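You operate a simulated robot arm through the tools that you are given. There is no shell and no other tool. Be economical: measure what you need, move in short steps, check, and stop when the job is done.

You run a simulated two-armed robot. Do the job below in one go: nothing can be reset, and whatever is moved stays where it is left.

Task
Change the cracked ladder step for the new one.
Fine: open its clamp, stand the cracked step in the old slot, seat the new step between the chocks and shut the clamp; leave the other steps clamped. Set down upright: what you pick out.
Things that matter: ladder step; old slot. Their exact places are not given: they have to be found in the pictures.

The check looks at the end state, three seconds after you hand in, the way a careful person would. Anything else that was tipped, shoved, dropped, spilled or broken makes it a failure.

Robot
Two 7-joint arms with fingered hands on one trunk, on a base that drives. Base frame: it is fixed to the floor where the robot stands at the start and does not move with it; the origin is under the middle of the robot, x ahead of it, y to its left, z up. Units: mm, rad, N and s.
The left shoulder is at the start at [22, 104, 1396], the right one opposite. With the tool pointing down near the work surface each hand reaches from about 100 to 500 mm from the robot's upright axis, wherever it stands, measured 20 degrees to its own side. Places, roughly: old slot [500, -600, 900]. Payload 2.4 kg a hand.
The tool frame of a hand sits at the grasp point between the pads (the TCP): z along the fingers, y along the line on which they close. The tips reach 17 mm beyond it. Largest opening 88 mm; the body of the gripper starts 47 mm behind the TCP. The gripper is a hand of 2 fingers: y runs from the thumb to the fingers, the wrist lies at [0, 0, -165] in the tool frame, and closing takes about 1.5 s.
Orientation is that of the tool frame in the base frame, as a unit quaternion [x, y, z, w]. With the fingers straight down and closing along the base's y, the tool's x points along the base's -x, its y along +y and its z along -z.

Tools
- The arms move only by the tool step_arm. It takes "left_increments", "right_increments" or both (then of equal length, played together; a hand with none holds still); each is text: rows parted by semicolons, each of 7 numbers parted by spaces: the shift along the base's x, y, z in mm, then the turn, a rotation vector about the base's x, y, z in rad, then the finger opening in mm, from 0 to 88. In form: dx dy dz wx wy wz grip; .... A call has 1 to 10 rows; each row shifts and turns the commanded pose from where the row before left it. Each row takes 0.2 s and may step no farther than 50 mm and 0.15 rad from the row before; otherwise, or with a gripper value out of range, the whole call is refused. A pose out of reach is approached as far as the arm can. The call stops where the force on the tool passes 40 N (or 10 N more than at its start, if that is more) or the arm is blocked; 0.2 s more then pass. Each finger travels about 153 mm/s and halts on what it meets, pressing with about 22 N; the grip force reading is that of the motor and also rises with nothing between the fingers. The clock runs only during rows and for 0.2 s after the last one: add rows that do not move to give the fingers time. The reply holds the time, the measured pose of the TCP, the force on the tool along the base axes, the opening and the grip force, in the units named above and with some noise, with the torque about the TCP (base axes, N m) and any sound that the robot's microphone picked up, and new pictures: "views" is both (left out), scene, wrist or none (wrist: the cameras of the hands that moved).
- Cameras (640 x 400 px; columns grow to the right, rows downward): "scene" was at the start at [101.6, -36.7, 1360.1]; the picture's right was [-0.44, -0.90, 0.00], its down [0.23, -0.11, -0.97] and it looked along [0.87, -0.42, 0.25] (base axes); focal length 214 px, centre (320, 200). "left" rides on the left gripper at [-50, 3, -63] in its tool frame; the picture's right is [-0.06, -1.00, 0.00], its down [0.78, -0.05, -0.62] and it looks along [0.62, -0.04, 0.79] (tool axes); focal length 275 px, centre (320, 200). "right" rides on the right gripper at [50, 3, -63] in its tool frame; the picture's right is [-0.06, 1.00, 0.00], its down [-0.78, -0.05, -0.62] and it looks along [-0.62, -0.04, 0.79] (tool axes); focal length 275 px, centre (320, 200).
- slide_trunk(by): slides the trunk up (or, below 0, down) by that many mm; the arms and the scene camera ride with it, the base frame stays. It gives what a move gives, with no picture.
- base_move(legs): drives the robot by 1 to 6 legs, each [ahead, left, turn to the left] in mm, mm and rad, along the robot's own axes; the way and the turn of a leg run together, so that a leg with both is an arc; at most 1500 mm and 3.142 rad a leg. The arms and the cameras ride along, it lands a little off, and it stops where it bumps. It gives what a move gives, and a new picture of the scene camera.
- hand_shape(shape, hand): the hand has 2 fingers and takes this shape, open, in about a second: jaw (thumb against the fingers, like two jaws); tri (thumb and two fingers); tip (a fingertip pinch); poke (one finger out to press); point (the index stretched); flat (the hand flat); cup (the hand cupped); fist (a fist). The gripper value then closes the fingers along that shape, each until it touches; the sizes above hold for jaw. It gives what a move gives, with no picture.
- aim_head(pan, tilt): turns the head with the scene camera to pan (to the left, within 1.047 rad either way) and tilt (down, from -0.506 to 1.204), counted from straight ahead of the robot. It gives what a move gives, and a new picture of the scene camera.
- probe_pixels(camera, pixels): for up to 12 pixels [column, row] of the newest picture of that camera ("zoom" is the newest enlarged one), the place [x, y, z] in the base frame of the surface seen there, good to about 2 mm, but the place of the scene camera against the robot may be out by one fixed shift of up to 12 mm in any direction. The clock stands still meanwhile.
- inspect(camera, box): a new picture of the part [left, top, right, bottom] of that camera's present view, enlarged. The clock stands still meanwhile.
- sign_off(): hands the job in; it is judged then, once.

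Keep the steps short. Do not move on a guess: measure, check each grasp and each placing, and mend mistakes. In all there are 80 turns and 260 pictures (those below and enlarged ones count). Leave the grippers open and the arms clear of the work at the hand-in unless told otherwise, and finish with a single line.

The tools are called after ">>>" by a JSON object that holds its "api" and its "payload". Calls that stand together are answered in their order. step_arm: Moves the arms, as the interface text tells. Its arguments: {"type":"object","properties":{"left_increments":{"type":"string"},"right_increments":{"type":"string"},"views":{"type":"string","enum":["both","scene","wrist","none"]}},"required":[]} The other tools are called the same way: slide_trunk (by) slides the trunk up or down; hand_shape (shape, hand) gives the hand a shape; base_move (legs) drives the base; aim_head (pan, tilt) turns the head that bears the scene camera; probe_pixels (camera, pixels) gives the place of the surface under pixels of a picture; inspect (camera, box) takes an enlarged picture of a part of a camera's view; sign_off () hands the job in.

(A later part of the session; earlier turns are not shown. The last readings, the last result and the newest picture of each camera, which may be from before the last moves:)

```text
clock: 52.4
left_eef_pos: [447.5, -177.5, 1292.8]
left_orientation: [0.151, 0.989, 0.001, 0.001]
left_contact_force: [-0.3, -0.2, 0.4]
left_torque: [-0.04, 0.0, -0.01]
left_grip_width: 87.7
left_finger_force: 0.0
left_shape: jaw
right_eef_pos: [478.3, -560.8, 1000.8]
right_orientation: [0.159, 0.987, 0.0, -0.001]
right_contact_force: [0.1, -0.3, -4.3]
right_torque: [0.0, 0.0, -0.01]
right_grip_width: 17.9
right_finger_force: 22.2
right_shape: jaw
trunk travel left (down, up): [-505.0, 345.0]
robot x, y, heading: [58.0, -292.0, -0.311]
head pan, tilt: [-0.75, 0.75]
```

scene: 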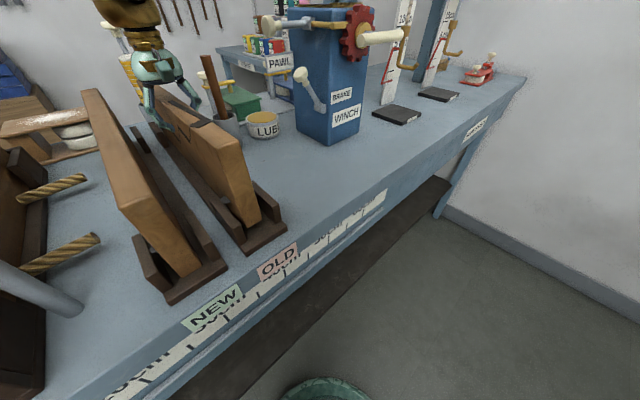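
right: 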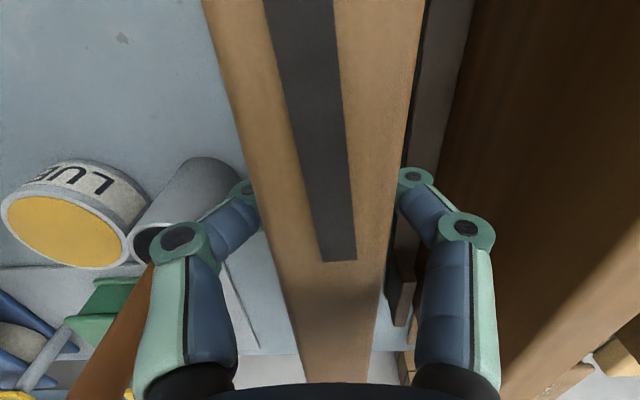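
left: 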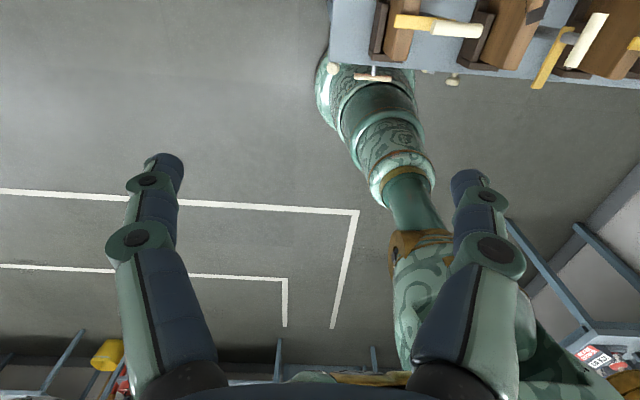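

>>> {"api": "step_arm", "payload": {"right_increments": "0 0 -1.5 0 0 0 0; 0 0 -1 0 0 0 0; 0 0 0 0 0 0 0", "views": "none"}}

```text
clock: 53.2
left_eef_pos: [447.6, -177.7, 1293.6]
left_orientation: [0.15, 0.989, 0.002, 0.001]
left_contact_force: [0.1, 0.2, -0.8]
left_torque: [0.02, 0.03, 0.0]
left_grip_width: 88.0
left_finger_force: 0.1
left_shape: jaw
right_eef_pos: [477.0, -560.8, 998.6]
right_orientation: [0.159, 0.987, -0.001, 0.001]
right_contact_force: [4.4, -2.7, 8.3]
right_torque: [-0.06, -0.02, -0.01]
right_grip_width: 18.3
right_finger_force: 22.4
right_shape: jaw
trunk travel left (down, up): [-505.0, 345.0]
robot x, y, heading: [55.3, -293.9, -0.314]
head pan, tilt: [-0.75, 0.75]
```

The weight has gone and the board pushes back 8 N, so it is seated. I'll open gently to 38 mm and rise.

>>> {"api": "step_arm", "payload": {"right_increments": "0 0 0.7 0 0 0 20; 0 0 0 0 0 0 24; 0 0 0 0 0 0 30; 0 0 0 0 0 0 38; 0 0 0 0 0 0 38; 0 0 10 0 0 0 38; 0 0 20 0 0 0 38"}}

>>> {"api": "inspect", "payload": {"camera": "scene", "box": [80, 80, 320, 280]}}

```text
clock: 54.8
left_eef_pos: [447.0, -177.1, 1293.2]
left_orientation: [0.151, 0.989, 0.001, 0.001]
left_contact_force: [-0.1, -1.1, 0.1]
left_torque: [0.01, -0.02, 0.0]
left_grip_width: 88.0
left_finger_force: 0.0
left_shape: jaw
right_eef_pos: [476.8, -561.3, 1027.5]
right_orientation: [0.159, 0.987, 0.001, 0.0]
right_contact_force: [0.4, -0.6, -1.1]
right_torque: [-0.02, 0.01, 0.02]
right_grip_width: 37.6
right_finger_force: 0.1
right_shape: jaw
trunk travel left (down, up): [-505.0, 345.0]
robot x, y, heading: [58.3, -299.8, -0.308]
head pan, tilt: [-0.75, 0.75]
```

scene: 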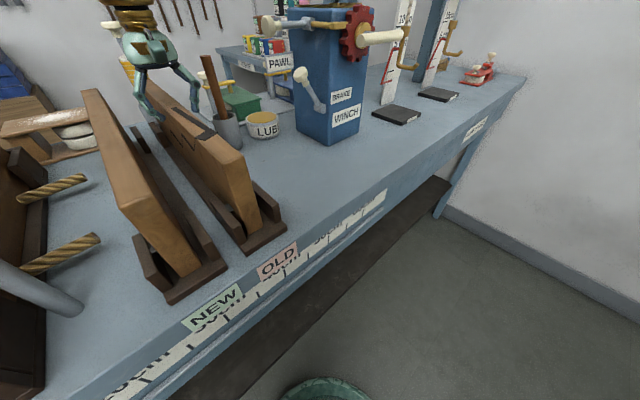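
right: 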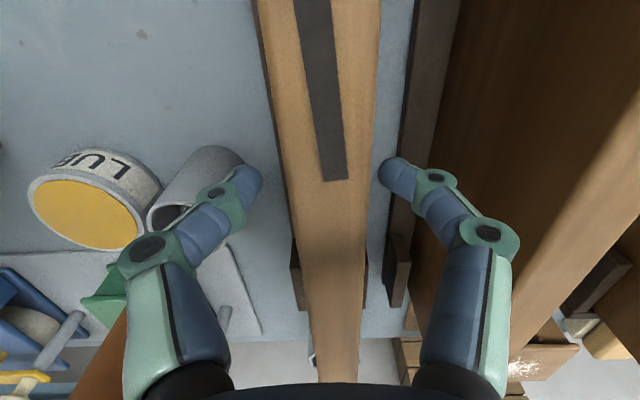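

```text
2.00 times, centred on (200, 180) of scene
```

zoom: 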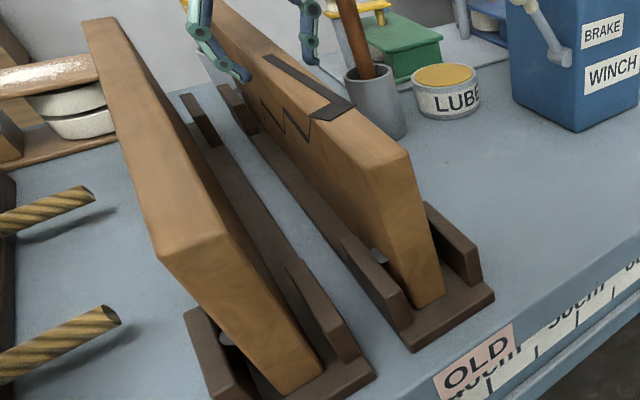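

The cracked board stands between the chocks. I'll rise to about 1190 and check that it is upright, then measure the NEW board.

>>> {"api": "step_arm", "payload": {"right_increments": "0 0 40 0 0 0 38; 0 0 40 0 0 0 60; 10 20 40 0 0 0 88; 10 30 40 0 0 0 88; 10 30 0 0 0 0 88", "views": "wrist"}}

```text
refused: row 4 steps farther than a row can; nothing moved
```

>>> {"api": "step_arm", "payload": {"right_increments": "0 0 40 0 0 0 38; 0 0 40 0 0 0 60; 5 20 40 0 0 0 88; 5 20 40 0 0 0 88; 10 30 0 0 0 0 88", "views": "wrist"}}

```text
clock: 56.0
left_eef_pos: [447.4, -176.0, 1294.2]
left_orientation: [0.15, 0.989, 0.002, 0.002]
left_contact_force: [0.3, -0.6, 1.7]
left_torque: [-0.04, 0.03, -0.01]
left_grip_width: 88.0
left_finger_force: 0.0
left_shape: jaw
right_eef_pos: [497.5, -490.6, 1189.5]
right_orientation: [0.158, 0.987, 0.0, 0.001]
right_contact_force: [-0.2, 0.8, -0.1]
right_torque: [-0.01, 0.02, -0.02]
right_grip_width: 87.8
right_finger_force: 0.1
right_shape: jaw
trunk travel left (down, up): [-505.0, 345.0]
robot x, y, heading: [57.4, -295.6, -0.309]
head pan, tilt: [-0.75, 0.75]
```

right: 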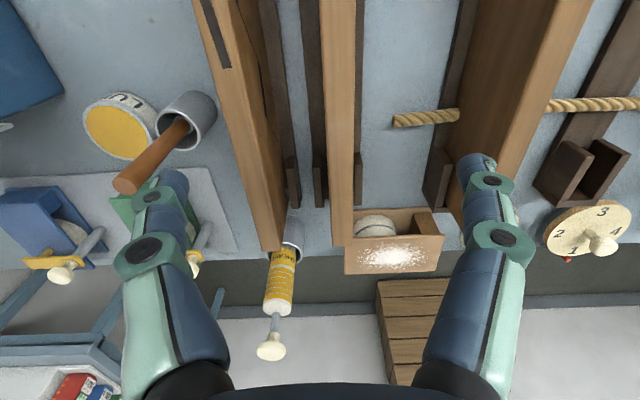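

Both boards are visible: the cracked one at about (250,150) and the NEW one at about (340,120). I'll probe their top edges and sides.

>>> {"api": "probe_pixels", "payload": {"camera": "right", "pixels": [[324, 60], [351, 60], [329, 150], [352, 150], [334, 235], [352, 235], [225, 80], [250, 80], [262, 240], [283, 240], [340, 20]]}}

>>> {"api": "inspect", "payload": {"camera": "right", "box": [190, 0, 390, 260]}}

```text
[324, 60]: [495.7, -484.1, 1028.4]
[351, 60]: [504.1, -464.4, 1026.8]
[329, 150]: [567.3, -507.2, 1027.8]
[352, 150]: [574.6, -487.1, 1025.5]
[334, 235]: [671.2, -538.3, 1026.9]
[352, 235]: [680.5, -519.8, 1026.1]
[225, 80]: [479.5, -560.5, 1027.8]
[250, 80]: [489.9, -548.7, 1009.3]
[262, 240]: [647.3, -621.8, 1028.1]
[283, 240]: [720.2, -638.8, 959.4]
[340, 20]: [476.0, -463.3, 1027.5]
```

```text
1.54 times, centred on (290, 130) of right
```

zoom: 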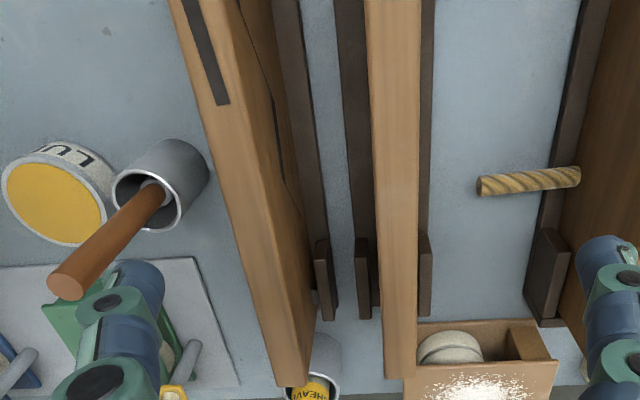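

The NEW board's centre is at about (503.5,-474.5), top 1027. The cracked board is close beside it, so I'll open only to 42 mm and go down.

>>> {"api": "step_arm", "payload": {"right_increments": "3 8 0 0 0 0.008 42; 3 8 0 0 0 0 42; 0 0 -40 0 0 0 42; 0 0 -40 0 0 0 42; 0 0 -30 0 0 0 42; 0 0 0 0 0 0 42"}}

```text
clock: 57.4
left_eef_pos: [448.1, -177.3, 1293.1]
left_orientation: [0.152, 0.988, 0.001, 0.001]
left_contact_force: [0.0, -0.2, 0.1]
left_torque: [0.0, 0.0, -0.01]
left_grip_width: 87.8
left_finger_force: 0.1
left_shape: jaw
right_eef_pos: [505.6, -474.1, 1078.6]
right_orientation: [0.155, 0.988, 0.001, 0.001]
right_contact_force: [0.6, 0.2, 0.6]
right_torque: [0.01, 0.02, 0.0]
right_grip_width: 42.4
right_finger_force: 0.1
right_shape: jaw
trunk travel left (down, up): [-505.0, 345.0]
robot x, y, heading: [55.8, -297.9, -0.311]
head pan, tilt: [-0.75, 0.75]
```

scene: 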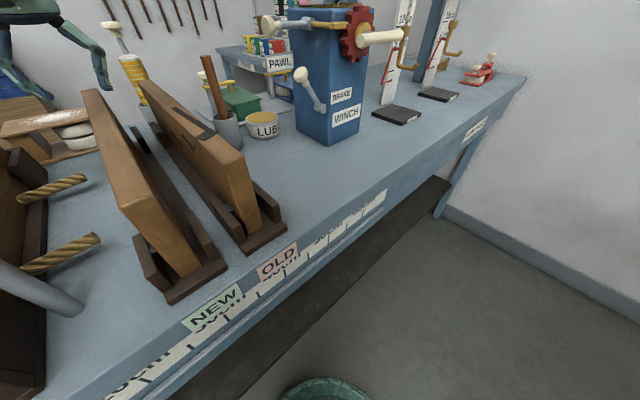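
right: 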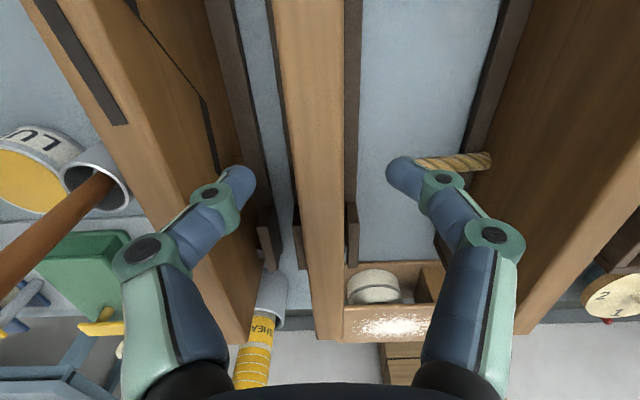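

The NEW board is centred between the fingers. I'll go down to z 1000, watching for contact.

>>> {"api": "step_arm", "payload": {"right_increments": "0 0 -25 0 0 0 42; 0 0 -20 0 0 0 42; 0 0 -18 0 0 0 42; 0 0 -15 0 0 0 42; 0 0 0 0 0 0 42", "views": "wrist"}}

```text
clock: 58.6
left_eef_pos: [447.7, -177.5, 1293.0]
left_orientation: [0.151, 0.989, 0.001, 0.001]
left_contact_force: [0.3, 0.2, 0.0]
left_torque: [-0.03, 0.0, 0.03]
left_grip_width: 87.8
left_finger_force: 0.0
left_shape: jaw
right_eef_pos: [503.6, -475.5, 1000.1]
right_orientation: [0.154, 0.988, 0.001, -0.001]
right_contact_force: [-0.3, 0.9, 0.4]
right_torque: [-0.02, -0.02, 0.0]
right_grip_width: 42.5
right_finger_force: 0.0
right_shape: jaw
trunk travel left (down, up): [-505.0, 345.0]
robot x, y, heading: [57.1, -295.3, -0.304]
head pan, tilt: [-0.75, 0.75]
```

right: 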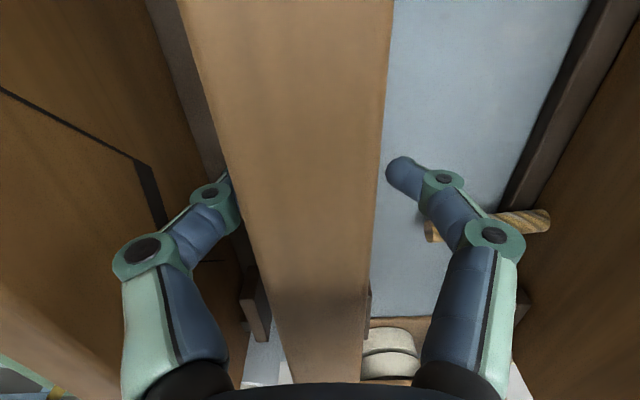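

No contact. I'll nudge 2 mm towards the board's centre and close.

>>> {"api": "step_arm", "payload": {"right_increments": "-0.7 -2 0 0 0 0 42; 0 0 0 0 0 0 25; 0 0 0 0 0 0 10; 0 0 0 0 0 0 0; 0 0 0 0 0 0 0; 0 0 0 0 0 0 0", "views": "none"}}

>>> {"api": "step_arm", "payload": {"right_increments": "0 0 10 0 0 0 0; 0 0 10 0 0 0 0; 0 0 20 0 0 0 0; 0 0 0 0 0 0 0"}}

```text
clock: 60.0
left_eef_pos: [447.1, -177.5, 1293.5]
left_orientation: [0.151, 0.989, 0.002, 0.001]
left_contact_force: [0.0, 0.5, -0.7]
left_torque: [0.0, -0.01, -0.02]
left_grip_width: 87.5
left_finger_force: 0.1
left_shape: jaw
right_eef_pos: [503.3, -477.7, 1000.3]
right_orientation: [0.156, 0.988, 0.0, 0.0]
right_contact_force: [-1.1, -0.6, -0.1]
right_torque: [-0.01, 0.02, 0.01]
right_grip_width: 17.5
right_finger_force: 21.8
right_shape: jaw
trunk travel left (down, up): [-505.0, 345.0]
robot x, y, heading: [58.4, -296.1, -0.312]
head pan, tilt: [-0.75, 0.75]
```

```text
clock: 61.0
left_eef_pos: [448.3, -176.4, 1293.6]
left_orientation: [0.151, 0.988, 0.002, 0.001]
left_contact_force: [-0.3, -0.1, -0.4]
left_torque: [-0.03, 0.03, 0.03]
left_grip_width: 87.7
left_finger_force: 0.0
left_shape: jaw
right_eef_pos: [502.5, -476.1, 1040.8]
right_orientation: [0.154, 0.988, 0.0, -0.001]
right_contact_force: [-0.1, 0.3, -5.8]
right_torque: [-0.02, 0.0, 0.01]
right_grip_width: 17.5
right_finger_force: 21.8
right_shape: jaw
trunk travel left (down, up): [-505.0, 345.0]
robot x, y, heading: [58.4, -298.0, -0.31]
head pan, tilt: [-0.75, 0.75]
```

scene: 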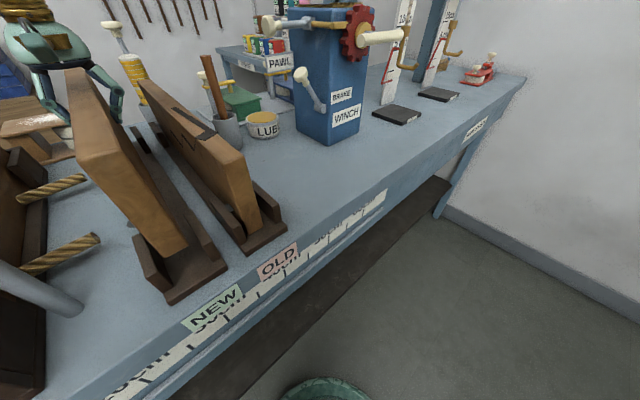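
right: 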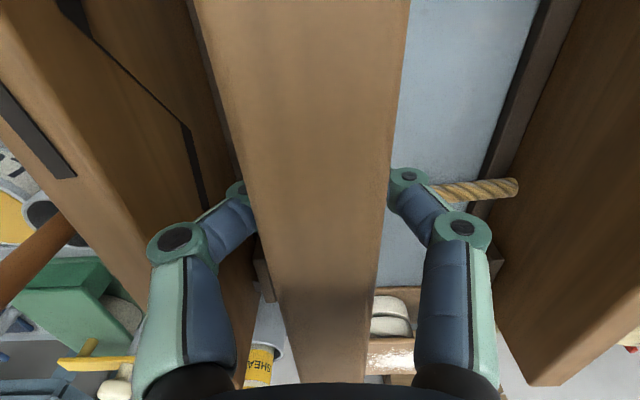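

Held, 5.8 N, balanced. I'll lift to about 1212 and drive left 330 mm back in front of slot 2.

>>> {"api": "step_arm", "payload": {"right_increments": "0 0 34 0 0 0 0; 0 0 34 0 0 0 0; 0 0 34 0 0 0 0; 0 0 34 0 0 0 0; 0 0 36 0 0 0 0; 0 0 0 0 0 0 0", "views": "none"}}

>>> {"api": "base_move", "payload": {"legs": [[0, 325, 0]]}}

>>> {"api": "aim_head", "payload": {"pan": -0.5, "tilt": 0.75}}

>>> {"api": "inspect", "payload": {"camera": "right", "box": [0, 0, 640, 400]}}

```text
clock: 62.4
left_eef_pos: [447.9, -176.9, 1292.1]
left_orientation: [0.151, 0.988, 0.001, 0.001]
left_contact_force: [0.0, 0.0, -1.1]
left_torque: [0.02, 0.01, -0.01]
left_grip_width: 87.9
left_finger_force: 0.0
left_shape: jaw
right_eef_pos: [503.0, -476.3, 1212.2]
right_orientation: [0.155, 0.988, -0.001, 0.0]
right_contact_force: [0.7, 0.8, -6.0]
right_torque: [-0.01, -0.01, 0.04]
right_grip_width: 17.4
right_finger_force: 22.2
right_shape: jaw
trunk travel left (down, up): [-505.0, 345.0]
robot x, y, heading: [62.1, -299.8, -0.309]
head pan, tilt: [-0.75, 0.75]
```

```text
clock: 64.6
left_eef_pos: [546.7, 137.0, 1293.0]
left_orientation: [0.149, 0.989, 0.002, 0.001]
left_contact_force: [-0.3, 0.4, 0.1]
left_torque: [0.01, -0.02, -0.02]
left_grip_width: 87.8
left_finger_force: 0.0
left_shape: jaw
right_eef_pos: [602.8, -162.6, 1211.7]
right_orientation: [0.154, 0.988, 0.0, 0.0]
right_contact_force: [0.5, -0.5, -5.7]
right_torque: [0.02, -0.03, 0.02]
right_grip_width: 17.3
right_finger_force: 21.6
right_shape: jaw
trunk travel left (down, up): [-505.0, 345.0]
robot x, y, heading: [160.0, 15.1, -0.308]
head pan, tilt: [-0.75, 0.75]
```

scene: 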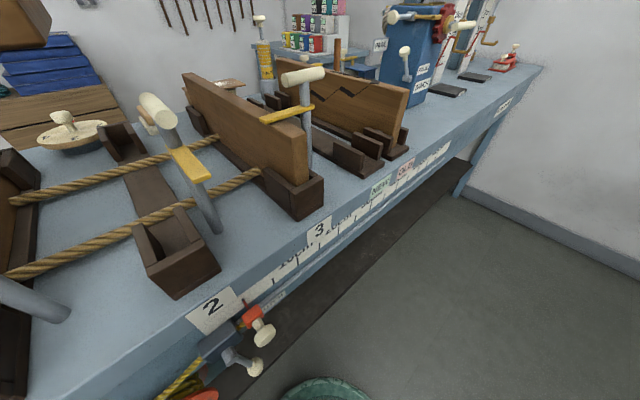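

```text
clock: 65.3
left_eef_pos: [546.7, 136.5, 1291.9]
left_orientation: [0.15, 0.989, 0.001, 0.001]
left_contact_force: [-0.1, -0.2, 0.3]
left_torque: [0.01, 0.02, 0.05]
left_grip_width: 88.0
left_finger_force: 0.0
left_shape: jaw
right_eef_pos: [603.4, -164.0, 1212.4]
right_orientation: [0.153, 0.988, 0.001, 0.0]
right_contact_force: [-0.5, -0.2, -6.1]
right_torque: [-0.01, -0.01, -0.03]
right_grip_width: 17.1
right_finger_force: 22.0
right_shape: jaw
trunk travel left (down, up): [-505.0, 345.0]
robot x, y, heading: [156.2, 17.3, -0.311]
head pan, tilt: [-0.499, 0.75]
```

scene: 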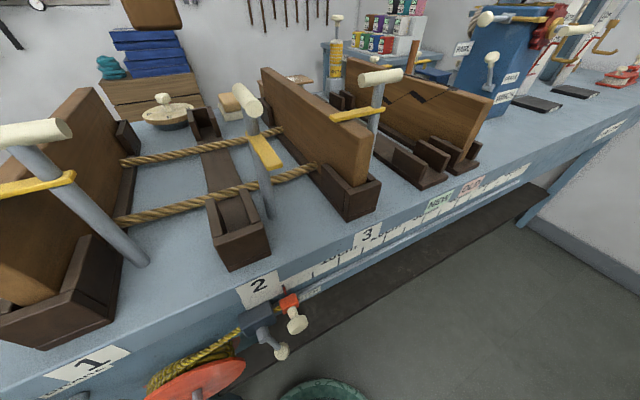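

```text
1.00 times, centred on (320, 200) of right (not enlarged: the box is as wide or as high as the picture)
```

zoom: 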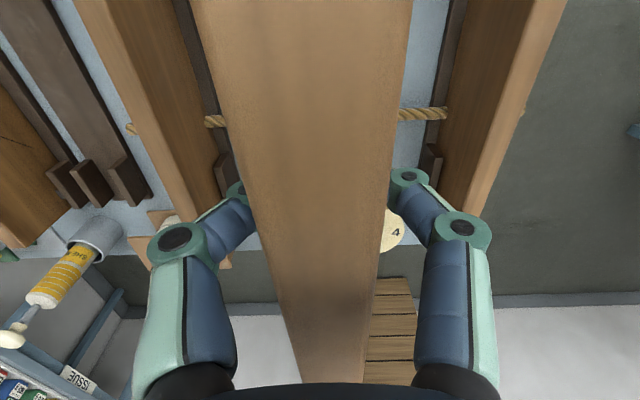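

TCP is at (603,-163.5), practically over slot 2. I'll enlarge the empty slot to check the chock gap and the ropes.

>>> {"api": "inspect", "payload": {"camera": "scene", "box": [140, 90, 320, 280]}}

>>> {"api": "probe_pixels", "payload": {"camera": "zoom", "pixels": [[240, 400], [290, 385], [385, 320], [300, 290], [240, 365], [350, 345], [310, 345], [265, 290], [270, 315], [245, 90], [180, 85], [330, 220]]}}

```text
2.11 times, centred on (230, 185) of scene
```

zoom: 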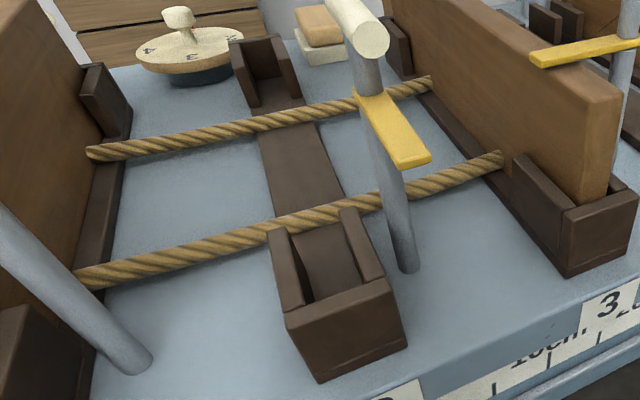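

```text
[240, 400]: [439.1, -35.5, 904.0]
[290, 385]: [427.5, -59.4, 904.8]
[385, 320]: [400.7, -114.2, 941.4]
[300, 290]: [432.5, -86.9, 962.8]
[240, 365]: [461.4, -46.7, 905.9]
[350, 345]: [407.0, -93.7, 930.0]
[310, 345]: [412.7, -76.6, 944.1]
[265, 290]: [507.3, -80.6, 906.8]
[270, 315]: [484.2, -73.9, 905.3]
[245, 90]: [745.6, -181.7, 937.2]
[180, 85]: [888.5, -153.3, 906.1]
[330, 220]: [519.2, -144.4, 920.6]
```

The slot's stops and ropes are clear of damage. I'll align to (605.8,-164.9), with yaw the same as the old step had, and lower to just above the chocks.

>>> {"api": "step_arm", "payload": {"right_increments": "2.7 -1.6 -20 0 0 -0.008 0; 0 0 -40 0 0 0 0; 0 0 -40 0 0 0 0; 0 0 -40 0 0 0 0; 0 0 -10 0 0 0 0; 0 0 0 0 0 0 0"}}

>>> {"api": "inspect", "payload": {"camera": "scene", "box": [140, 80, 320, 280]}}

```text
clock: 66.7
left_eef_pos: [548.2, 135.3, 1293.5]
left_orientation: [0.149, 0.989, 0.001, 0.0]
left_contact_force: [-0.1, -0.4, 1.4]
left_torque: [-0.01, -0.01, -0.05]
left_grip_width: 87.8
left_finger_force: 0.0
left_shape: jaw
right_eef_pos: [606.3, -164.2, 1061.0]
right_orientation: [0.158, 0.987, 0.0, 0.0]
right_contact_force: [-0.4, 0.1, -6.3]
right_torque: [0.04, -0.01, 0.02]
right_grip_width: 17.6
right_finger_force: 21.5
right_shape: jaw
trunk travel left (down, up): [-505.0, 345.0]
robot x, y, heading: [160.2, 16.6, -0.31]
head pan, tilt: [-0.499, 0.75]
```

scene: 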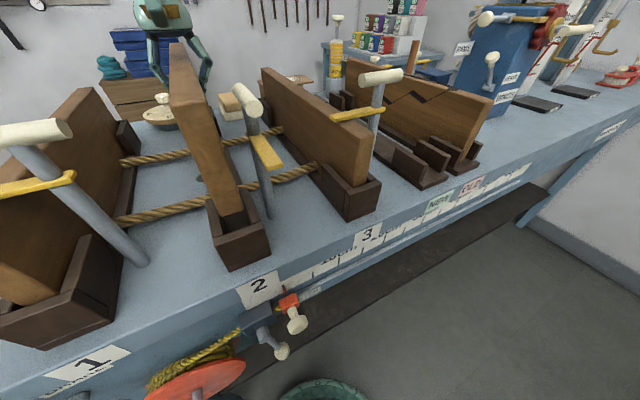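
right: 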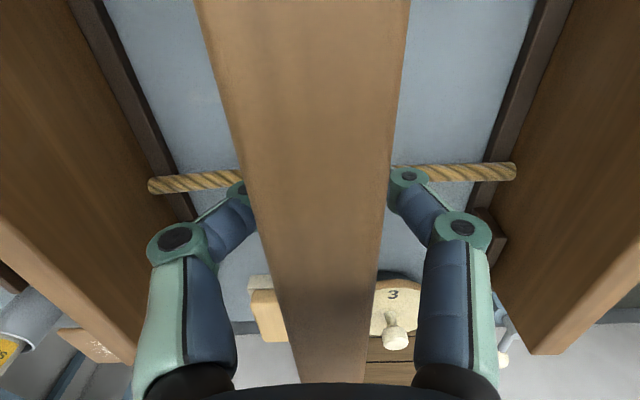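

```text
2.00 times, centred on (230, 180) of scene
```

zoom: 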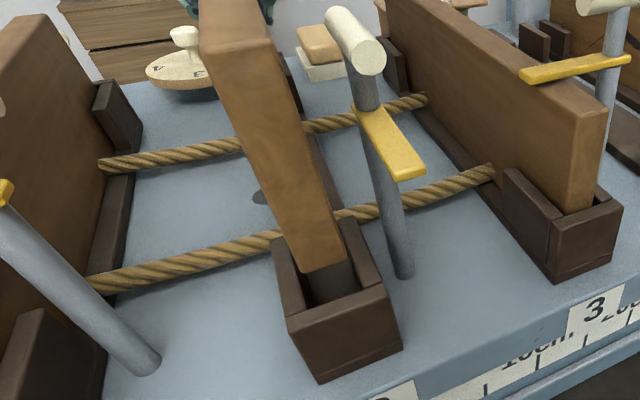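

The end of the board sits over the middle of the near chocks. I'll lower slowly to 1016.

>>> {"api": "step_arm", "payload": {"right_increments": "0 0 -15 0 0 0 0; 0 0 -12 0 0 0 0; 0 0 -10 0 0 0 0; 0 0 -8 0 0 0 0; 0 0 0 0 0 0 0"}}

>>> {"api": "inspect", "payload": {"camera": "scene", "box": [140, 80, 320, 280]}}

```text
clock: 67.9
left_eef_pos: [547.2, 137.0, 1292.8]
left_orientation: [0.149, 0.989, 0.001, 0.001]
left_contact_force: [-0.3, -0.6, 0.2]
left_torque: [-0.02, 0.01, -0.03]
left_grip_width: 88.0
left_finger_force: 0.1
left_shape: jaw
right_eef_pos: [606.1, -164.6, 1017.0]
right_orientation: [0.159, 0.987, 0.0, 0.0]
right_contact_force: [0.0, 0.8, -6.5]
right_torque: [-0.02, 0.02, -0.03]
right_grip_width: 17.4
right_finger_force: 22.3
right_shape: jaw
trunk travel left (down, up): [-505.0, 345.0]
robot x, y, heading: [158.3, 14.5, -0.306]
head pan, tilt: [-0.499, 0.75]
```

scene: 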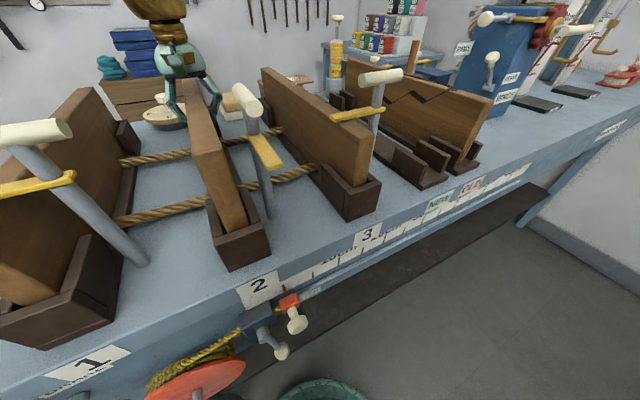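
right: 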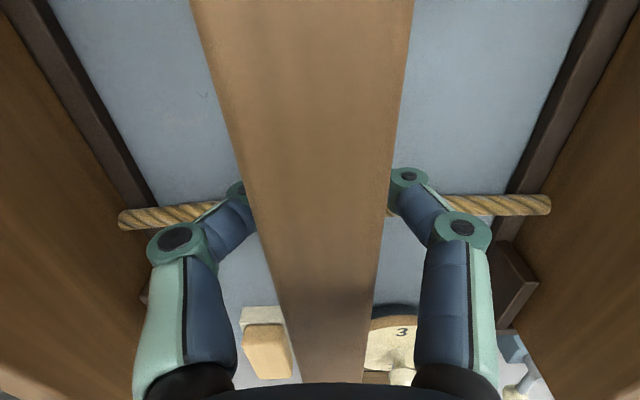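

```text
2.00 times, centred on (230, 180) of scene
```

zoom: 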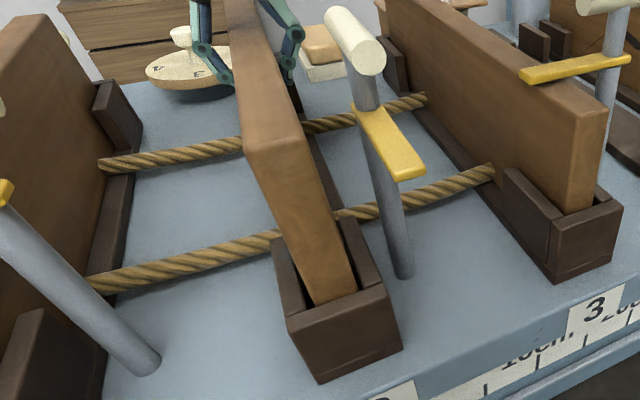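

The board is entering the chocks without contact. I'll lower the last 16 mm in small steps.

>>> {"api": "step_arm", "payload": {"right_increments": "0 0 -5 0 0 0 0; 0 0 -5 0 0 0 0; 0 0 -4 0 0 0 0; 0 0 -2 0 0 0 0; 0 0 -1.5 0 0 0 0; 0 0 -1 0 0 0 0; 0 0 0 0 0 0 0", "views": "none"}}

```text
clock: 69.5
left_eef_pos: [545.5, 135.9, 1293.2]
left_orientation: [0.15, 0.989, 0.001, 0.002]
left_contact_force: [0.7, -1.0, -1.0]
left_torque: [0.0, -0.02, -0.02]
left_grip_width: 87.8
left_finger_force: 0.1
left_shape: jaw
right_eef_pos: [606.3, -164.7, 999.8]
right_orientation: [0.158, 0.987, 0.0, 0.001]
right_contact_force: [-0.1, -2.1, 6.6]
right_torque: [-0.05, 0.01, 0.01]
right_grip_width: 17.9
right_finger_force: 22.3
right_shape: jaw
trunk travel left (down, up): [-505.0, 345.0]
robot x, y, heading: [158.9, 12.0, -0.31]
head pan, tilt: [-0.499, 0.75]
```

Seated: TCP at 999.8 with contact of 6.6 N, the same height as the old step. I'll release gently, rise, and measure the board.

>>> {"api": "step_arm", "payload": {"right_increments": "0 0 0.5 0 0 0 20; 0 0 0 0 0 0 25; 0 0 0 0 0 0 35; 0 0 0 0 0 0 60; 0 0 0 0 0 0 60; 0 0 20 0 0 0 60; 0 0 40 0 0 0 60; 0 0 45 0 0 0 80; 0 0 45 0 0 0 80; 0 0 45 0 0 0 80"}}

>>> {"api": "inspect", "payload": {"camera": "scene", "box": [140, 80, 320, 280]}}

>>> {"api": "probe_pixels", "payload": {"camera": "right", "pixels": [[314, 60], [333, 60], [318, 150], [337, 150], [320, 215], [337, 215]]}}

```text
clock: 71.7
left_eef_pos: [546.6, 135.3, 1292.3]
left_orientation: [0.15, 0.989, 0.001, 0.002]
left_contact_force: [-0.2, 0.6, -0.5]
left_torque: [0.0, -0.01, 0.02]
left_grip_width: 87.7
left_finger_force: 0.1
left_shape: jaw
right_eef_pos: [603.1, -168.2, 1195.1]
right_orientation: [0.158, 0.987, 0.0, 0.0]
right_contact_force: [-0.5, 0.8, 0.4]
right_torque: [-0.01, -0.04, 0.05]
right_grip_width: 79.9
right_finger_force: 0.0
right_shape: jaw
trunk travel left (down, up): [-505.0, 345.0]
robot x, y, heading: [157.9, 12.1, -0.309]
head pan, tilt: [-0.499, 0.75]
```

scene: 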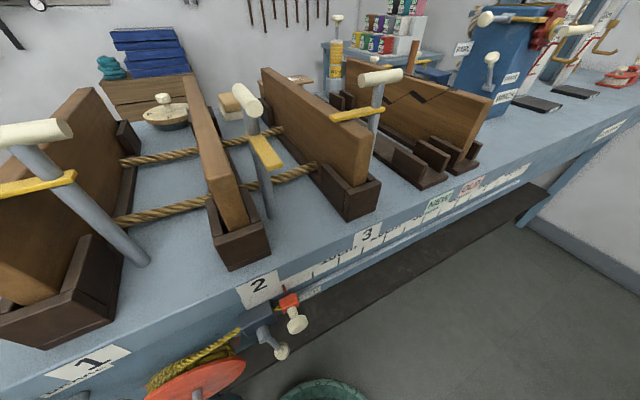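
right: 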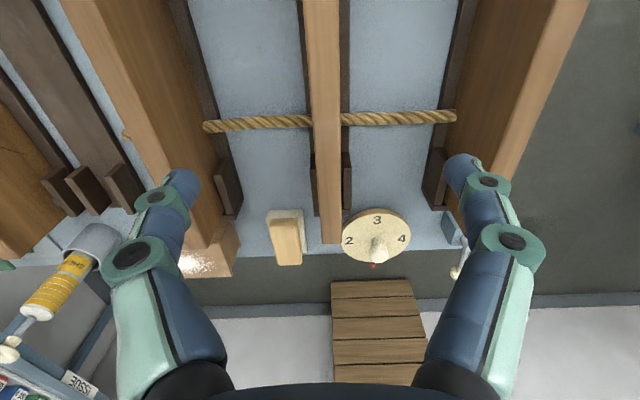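

```text
2.00 times, centred on (230, 180) of scene
```

zoom: 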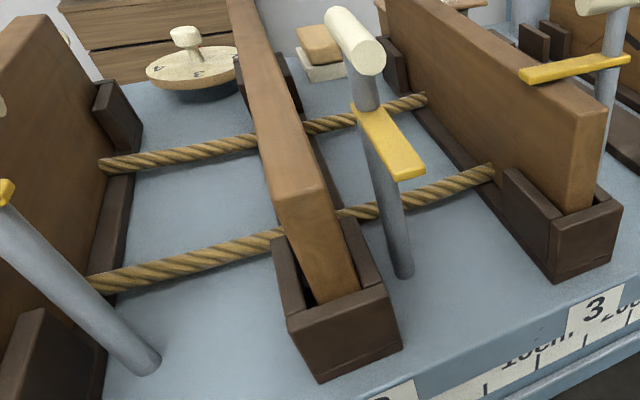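

```text
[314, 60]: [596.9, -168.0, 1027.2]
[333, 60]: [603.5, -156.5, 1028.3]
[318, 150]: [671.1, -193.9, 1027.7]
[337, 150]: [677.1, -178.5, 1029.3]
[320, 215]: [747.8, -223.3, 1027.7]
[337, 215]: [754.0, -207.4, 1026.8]
```

The new step is seated with its top at z 1028 along its full length. Now for the clamp: I'll raise the trunk and put the base back where the handle was turned before, so the same wrist motion works in reverse.

>>> {"api": "slide_trunk", "payload": {"by": 120}}

>>> {"api": "base_move", "payload": {"legs": [[-10, 28, 0]]}}

>>> {"api": "step_arm", "payload": {"right_increments": "-10 0 -8 0 0 0.15 60; -10 0 -8 0 0 0.15 60; -10 0 -8 0 0 0.15 60; -10 0 -8 0 0 0.15 60; -10 0 -8 0 0 0.15 60; -10 0 -8 0 0 0.15 60; -10 0 -8 0 0 0.15 60; -10 0 -8 0 0 0.15 60; -10 0 -8 0 0 0.15 60; -10 0 -8 0 0 0.15 60", "views": "none"}}

```text
clock: 73.2
left_eef_pos: [545.4, 135.4, 1412.1]
left_orientation: [0.15, 0.989, 0.002, 0.001]
left_contact_force: [0.2, -0.2, -0.3]
left_torque: [0.01, -0.01, -0.01]
left_grip_width: 87.8
left_finger_force: 0.0
left_shape: jaw
right_eef_pos: [606.5, -165.2, 1315.2]
right_orientation: [0.158, 0.987, 0.0, 0.0]
right_contact_force: [-1.4, -0.3, 0.1]
right_torque: [-0.01, 0.0, -0.01]
right_grip_width: 79.8
right_finger_force: 0.1
right_shape: jaw
trunk travel left (down, up): [-625.0, 225.0]
robot x, y, heading: [156.1, 16.7, -0.308]
head pan, tilt: [-0.499, 0.75]
```

```text
clock: 74.1
left_eef_pos: [546.3, 168.3, 1412.0]
left_orientation: [0.15, 0.989, 0.0, 0.002]
left_contact_force: [-0.7, 0.1, -0.7]
left_torque: [-0.02, 0.01, 0.0]
left_grip_width: 87.9
left_finger_force: 0.0
left_shape: jaw
right_eef_pos: [604.4, -133.3, 1314.9]
right_orientation: [0.158, 0.987, -0.001, -0.001]
right_contact_force: [0.1, 0.1, -0.2]
right_torque: [-0.05, -0.01, -0.03]
right_grip_width: 79.9
right_finger_force: 0.1
right_shape: jaw
trunk travel left (down, up): [-625.0, 225.0]
robot x, y, heading: [154.9, 48.2, -0.304]
head pan, tilt: [-0.499, 0.75]
```

scene: 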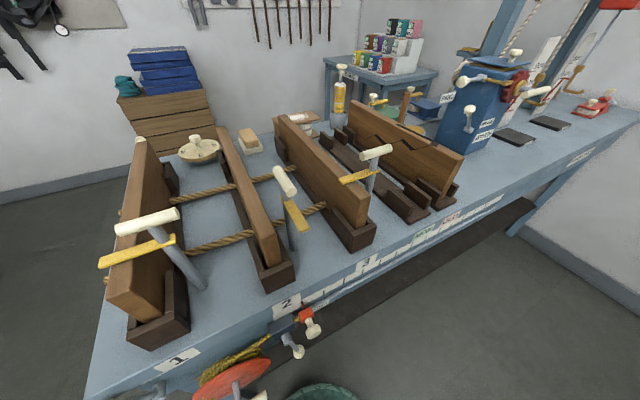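

```text
clock: 76.3
left_eef_pos: [545.0, 165.7, 1412.2]
left_orientation: [0.149, 0.989, 0.001, 0.001]
left_contact_force: [-0.1, -0.4, 0.1]
left_torque: [0.0, 0.0, 0.01]
left_grip_width: 87.7
left_finger_force: 0.2
left_shape: jaw
right_eef_pos: [504.1, -134.1, 1234.2]
right_orientation: [-0.559, 0.829, -0.001, 0.0]
right_contact_force: [-0.4, 0.5, -0.1]
right_torque: [0.02, 0.01, 0.01]
right_grip_width: 60.2
right_finger_force: 0.1
right_shape: jaw
trunk travel left (down, up): [-625.0, 225.0]
robot x, y, heading: [154.7, 47.7, -0.307]
head pan, tilt: [-0.499, 0.75]
```

Yaw is 1.19 now. I'll turn on to about 2.69 while moving over the post at a safe height.

>>> {"api": "step_arm", "payload": {"right_increments": "-5.6 -2.9 0 0 0 0.15 60; -5.6 -2.9 0 0 0 0.15 60; -5.6 -2.9 0 0 0 0.15 60; -5.6 -2.9 0 0 0 0.15 60; -5.6 -2.9 0 0 0 0.15 60; -5.6 -2.9 0 0 0 0.15 60; -5.6 -2.9 0 0 0 0.15 60; -5.6 -2.9 -10 0 0 0.15 60; -5.6 -2.9 -10 0 0 0.15 60; -5.6 -2.9 -10 0 0 0.15 60", "views": "both"}}

```text
clock: 78.5
left_eef_pos: [546.2, 164.8, 1413.1]
left_orientation: [0.15, 0.989, 0.002, 0.001]
left_contact_force: [0.5, 0.3, -0.1]
left_torque: [0.01, 0.01, 0.0]
left_grip_width: 87.6
left_finger_force: 0.1
left_shape: jaw
right_eef_pos: [450.0, -164.1, 1203.8]
right_orientation: [0.974, -0.227, 0.0, 0.0]
right_contact_force: [-1.0, 0.0, 0.2]
right_torque: [0.0, 0.01, -0.03]
right_grip_width: 60.5
right_finger_force: 0.2
right_shape: jaw
trunk travel left (down, up): [-625.0, 225.0]
robot x, y, heading: [156.0, 43.8, -0.307]
head pan, tilt: [-0.499, 0.75]
```

scene: 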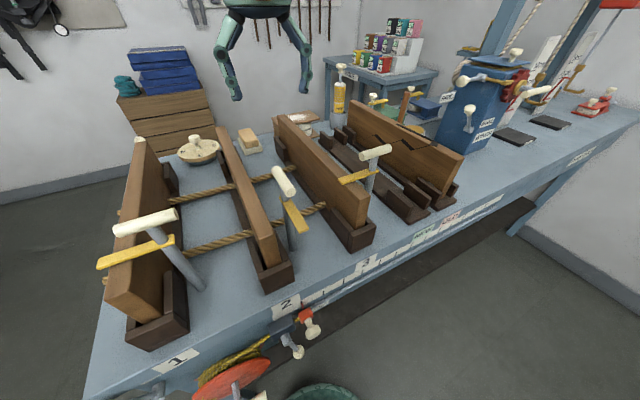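
right: 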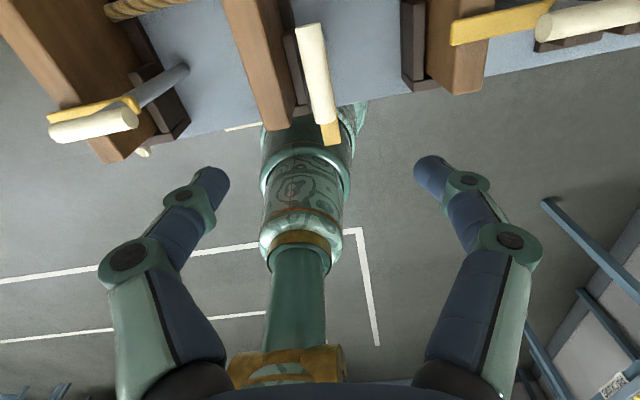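

>>> {"api": "probe_pixels", "payload": {"camera": "right", "pixels": [[308, 28], [314, 60], [322, 105], [321, 118], [331, 140], [312, 50]]}}

```text
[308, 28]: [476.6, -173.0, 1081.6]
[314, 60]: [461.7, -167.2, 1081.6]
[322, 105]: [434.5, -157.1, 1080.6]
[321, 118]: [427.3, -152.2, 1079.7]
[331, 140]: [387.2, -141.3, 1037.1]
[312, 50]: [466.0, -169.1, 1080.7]
```

The handle runs from about (477,-173) to (426,-152), centre (450,-163). I'll add 0.09 of turn, go down to z 1090 and close on it.

>>> {"api": "step_arm", "payload": {"right_increments": "0 0.5 -35 0 0 0.09 50; 0 0 -35 0 0 0 40; -0.5 0 -25 0 0 0 40; 0 0 -19 0 0 0 40; 0 0 0 0 0 0 40; 0 0 0 0 0 0 10; 0 0 0 0 0 0 0; 0 0 0 0 0 0 0; 0 0 0 0 0 0 0", "views": "both"}}

```text
clock: 80.5
left_eef_pos: [545.2, 166.1, 1413.2]
left_orientation: [0.15, 0.989, 0.002, 0.001]
left_contact_force: [-0.4, -0.5, -0.4]
left_torque: [-0.06, 0.0, -0.01]
left_grip_width: 87.6
left_finger_force: 0.0
left_shape: jaw
right_eef_pos: [448.5, -162.7, 1089.6]
right_orientation: [0.983, -0.184, 0.0, 0.0]
right_contact_force: [0.7, 1.2, 5.0]
right_torque: [0.02, -0.03, -0.01]
right_grip_width: 8.6
right_finger_force: 22.3
right_shape: jaw
trunk travel left (down, up): [-625.0, 225.0]
robot x, y, heading: [155.3, 47.4, -0.311]
head pan, tilt: [-0.499, 0.75]
```

scene: 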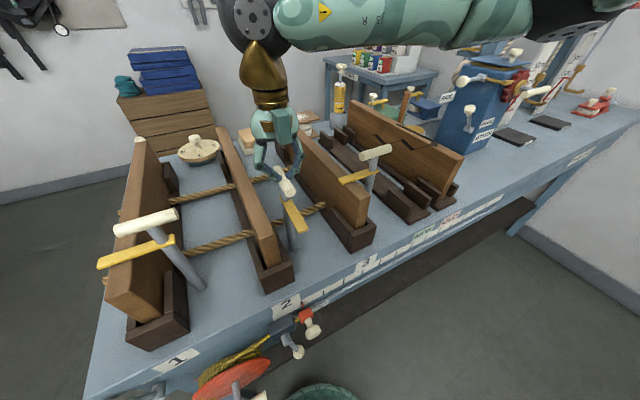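
right: 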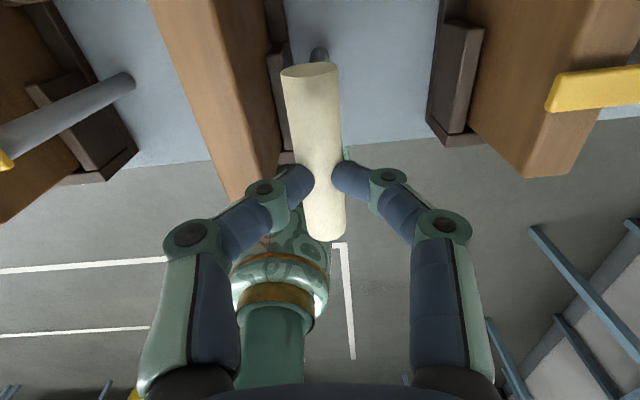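

The handle is gripped as before (8.6 mm, 22 N). I'll turn back clockwise, first 1.17 rad.

>>> {"api": "step_arm", "payload": {"right_increments": "0 0 0 0 0 -0.13 0; 0 0 0 0 0 -0.13 0; 0 0 0 0 0 -0.13 0; 0 0 0 0 0 -0.13 0; 0 0 0 0 0 -0.13 0; 0 0 0 0 0 -0.13 0; 0 0 0 0 0 -0.13 0; 0 0 0 0 0 -0.13 0; 0 0 0 0 0 -0.13 0", "views": "both"}}

```text
clock: 82.5
left_eef_pos: [545.2, 167.6, 1412.6]
left_orientation: [0.15, 0.989, 0.002, 0.001]
left_contact_force: [-0.4, 0.5, -0.3]
left_torque: [0.0, -0.01, 0.01]
left_grip_width: 87.9
left_finger_force: 0.1
left_shape: jaw
right_eef_pos: [449.0, -163.1, 1090.8]
right_orientation: [0.717, -0.697, -0.002, 0.001]
right_contact_force: [1.8, 7.0, 3.4]
right_torque: [0.06, -0.06, 0.06]
right_grip_width: 8.2
right_finger_force: 22.2
right_shape: jaw
trunk travel left (down, up): [-625.0, 225.0]
robot x, y, heading: [153.9, 46.0, -0.307]
head pan, tilt: [-0.499, 0.75]
```

scene: 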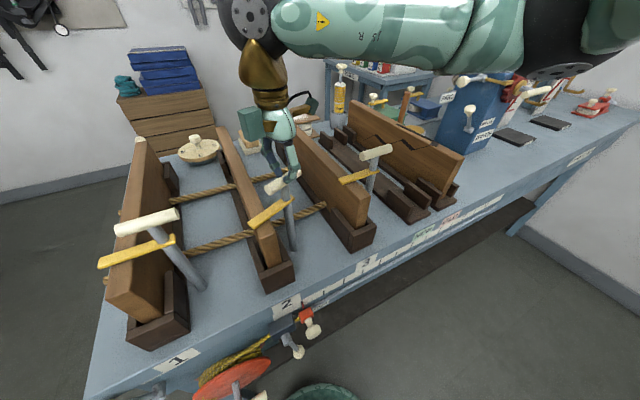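
right: 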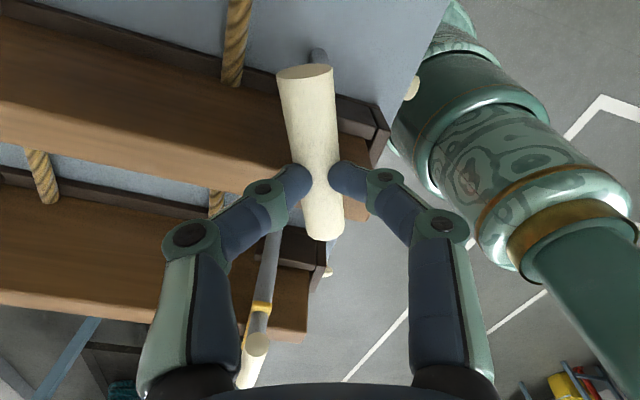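

The arm is swinging back over the new step. I'll turn the remaining ~0.38 rad, up to the stop.

>>> {"api": "step_arm", "payload": {"right_increments": "0 0 0 0 0 -0.1 0; 0 0 0 0 0 -0.1 0; 0 0 0 0 0 -0.1 0; 0 0 0 0 0 -0.08 0; 0 0 0 0 0 -0.04 0", "views": "both"}}

>>> {"api": "inspect", "payload": {"camera": "scene", "box": [90, 120, 410, 320]}}

```text
clock: 83.7
left_eef_pos: [546.8, 167.3, 1412.8]
left_orientation: [0.15, 0.989, 0.001, 0.0]
left_contact_force: [-0.4, -0.1, 0.1]
left_torque: [0.0, 0.06, -0.02]
left_grip_width: 87.8
left_finger_force: 0.2
left_shape: jaw
right_eef_pos: [448.8, -160.7, 1091.8]
right_orientation: [-0.557, 0.831, -0.001, 0.001]
right_contact_force: [7.6, 5.1, 10.4]
right_torque: [0.09, -0.12, 0.1]
right_grip_width: 8.2
right_finger_force: 22.3
right_shape: jaw
trunk travel left (down, up): [-625.0, 225.0]
robot x, y, heading: [156.1, 47.1, -0.309]
head pan, tilt: [-0.499, 0.75]
```

scene: 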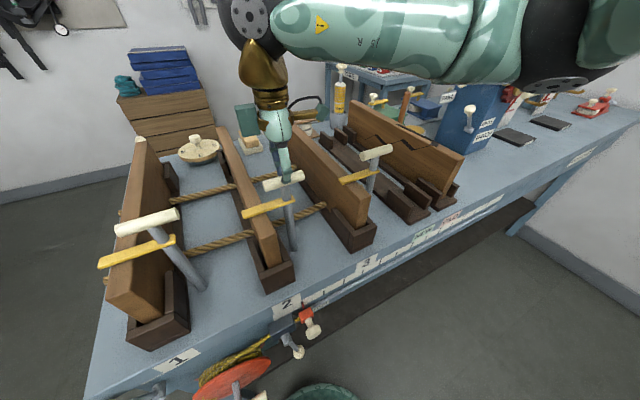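
right: 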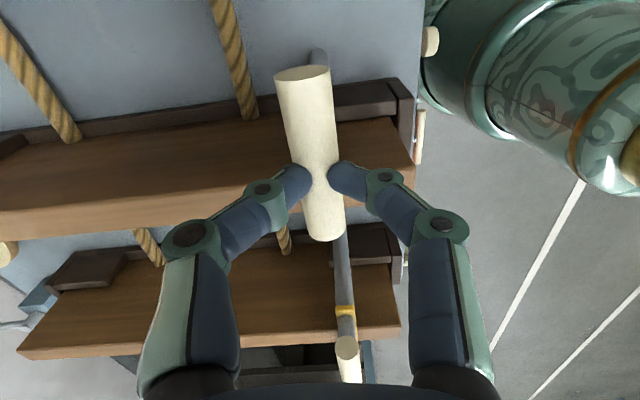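

```text
2.00 times, centred on (250, 220) of scene
```

zoom: 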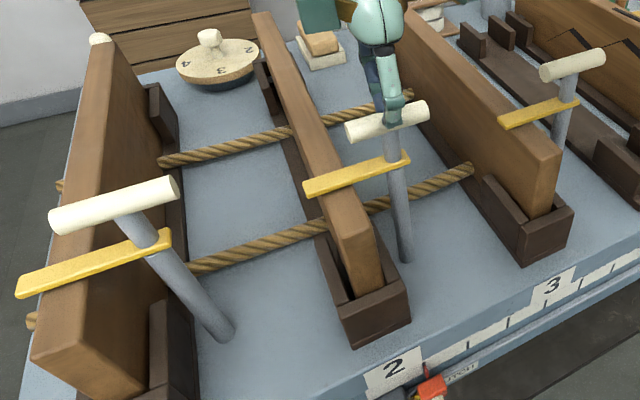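

The arm lies over the step, parallel with the others or nearly so. The torque is only 0.1, so I'll turn a bit more until I feel the stop.

>>> {"api": "step_arm", "payload": {"right_increments": "0 0 0 0 0 -0.05 0; 0 0 0 0 0 -0.05 0; 0 0 0 0 0 -0.05 0; 0 0 0 0 0 0 0", "views": "wrist"}}

>>> {"api": "inspect", "payload": {"camera": "scene", "box": [90, 120, 410, 320]}}

```text
clock: 84.7
left_eef_pos: [544.8, 166.5, 1412.3]
left_orientation: [0.149, 0.989, 0.002, 0.001]
left_contact_force: [1.0, 0.2, -0.1]
left_torque: [-0.01, 0.02, -0.02]
left_grip_width: 88.0
left_finger_force: 0.0
left_shape: jaw
right_eef_pos: [447.8, -163.6, 1089.8]
right_orientation: [-0.493, 0.87, 0.0, 0.001]
right_contact_force: [5.0, 2.4, 16.9]
right_torque: [0.01, -0.06, 0.39]
right_grip_width: 8.8
right_finger_force: 21.7
right_shape: jaw
trunk travel left (down, up): [-625.0, 225.0]
robot x, y, heading: [157.4, 44.4, -0.305]
head pan, tilt: [-0.499, 0.75]
```

right: 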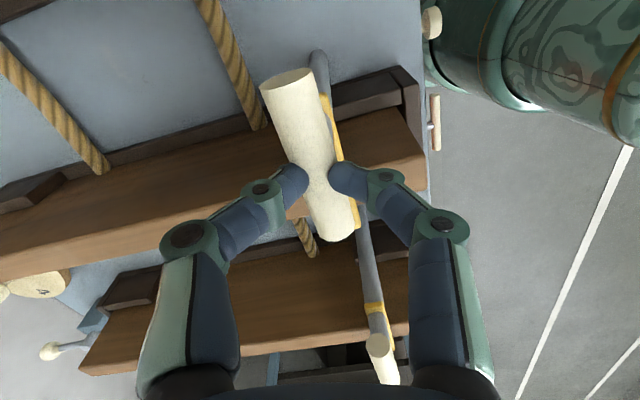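

```text
2.00 times, centred on (250, 220) of scene
```

zoom: 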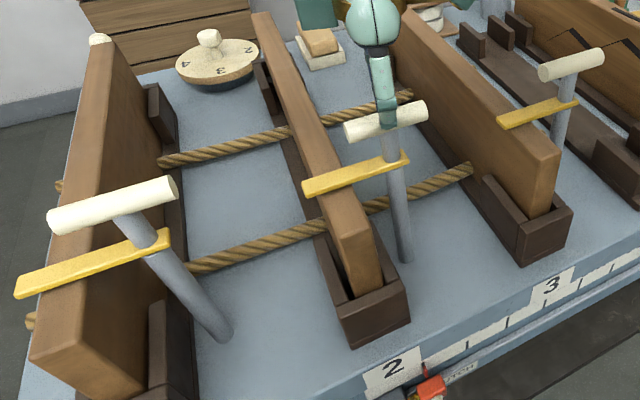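

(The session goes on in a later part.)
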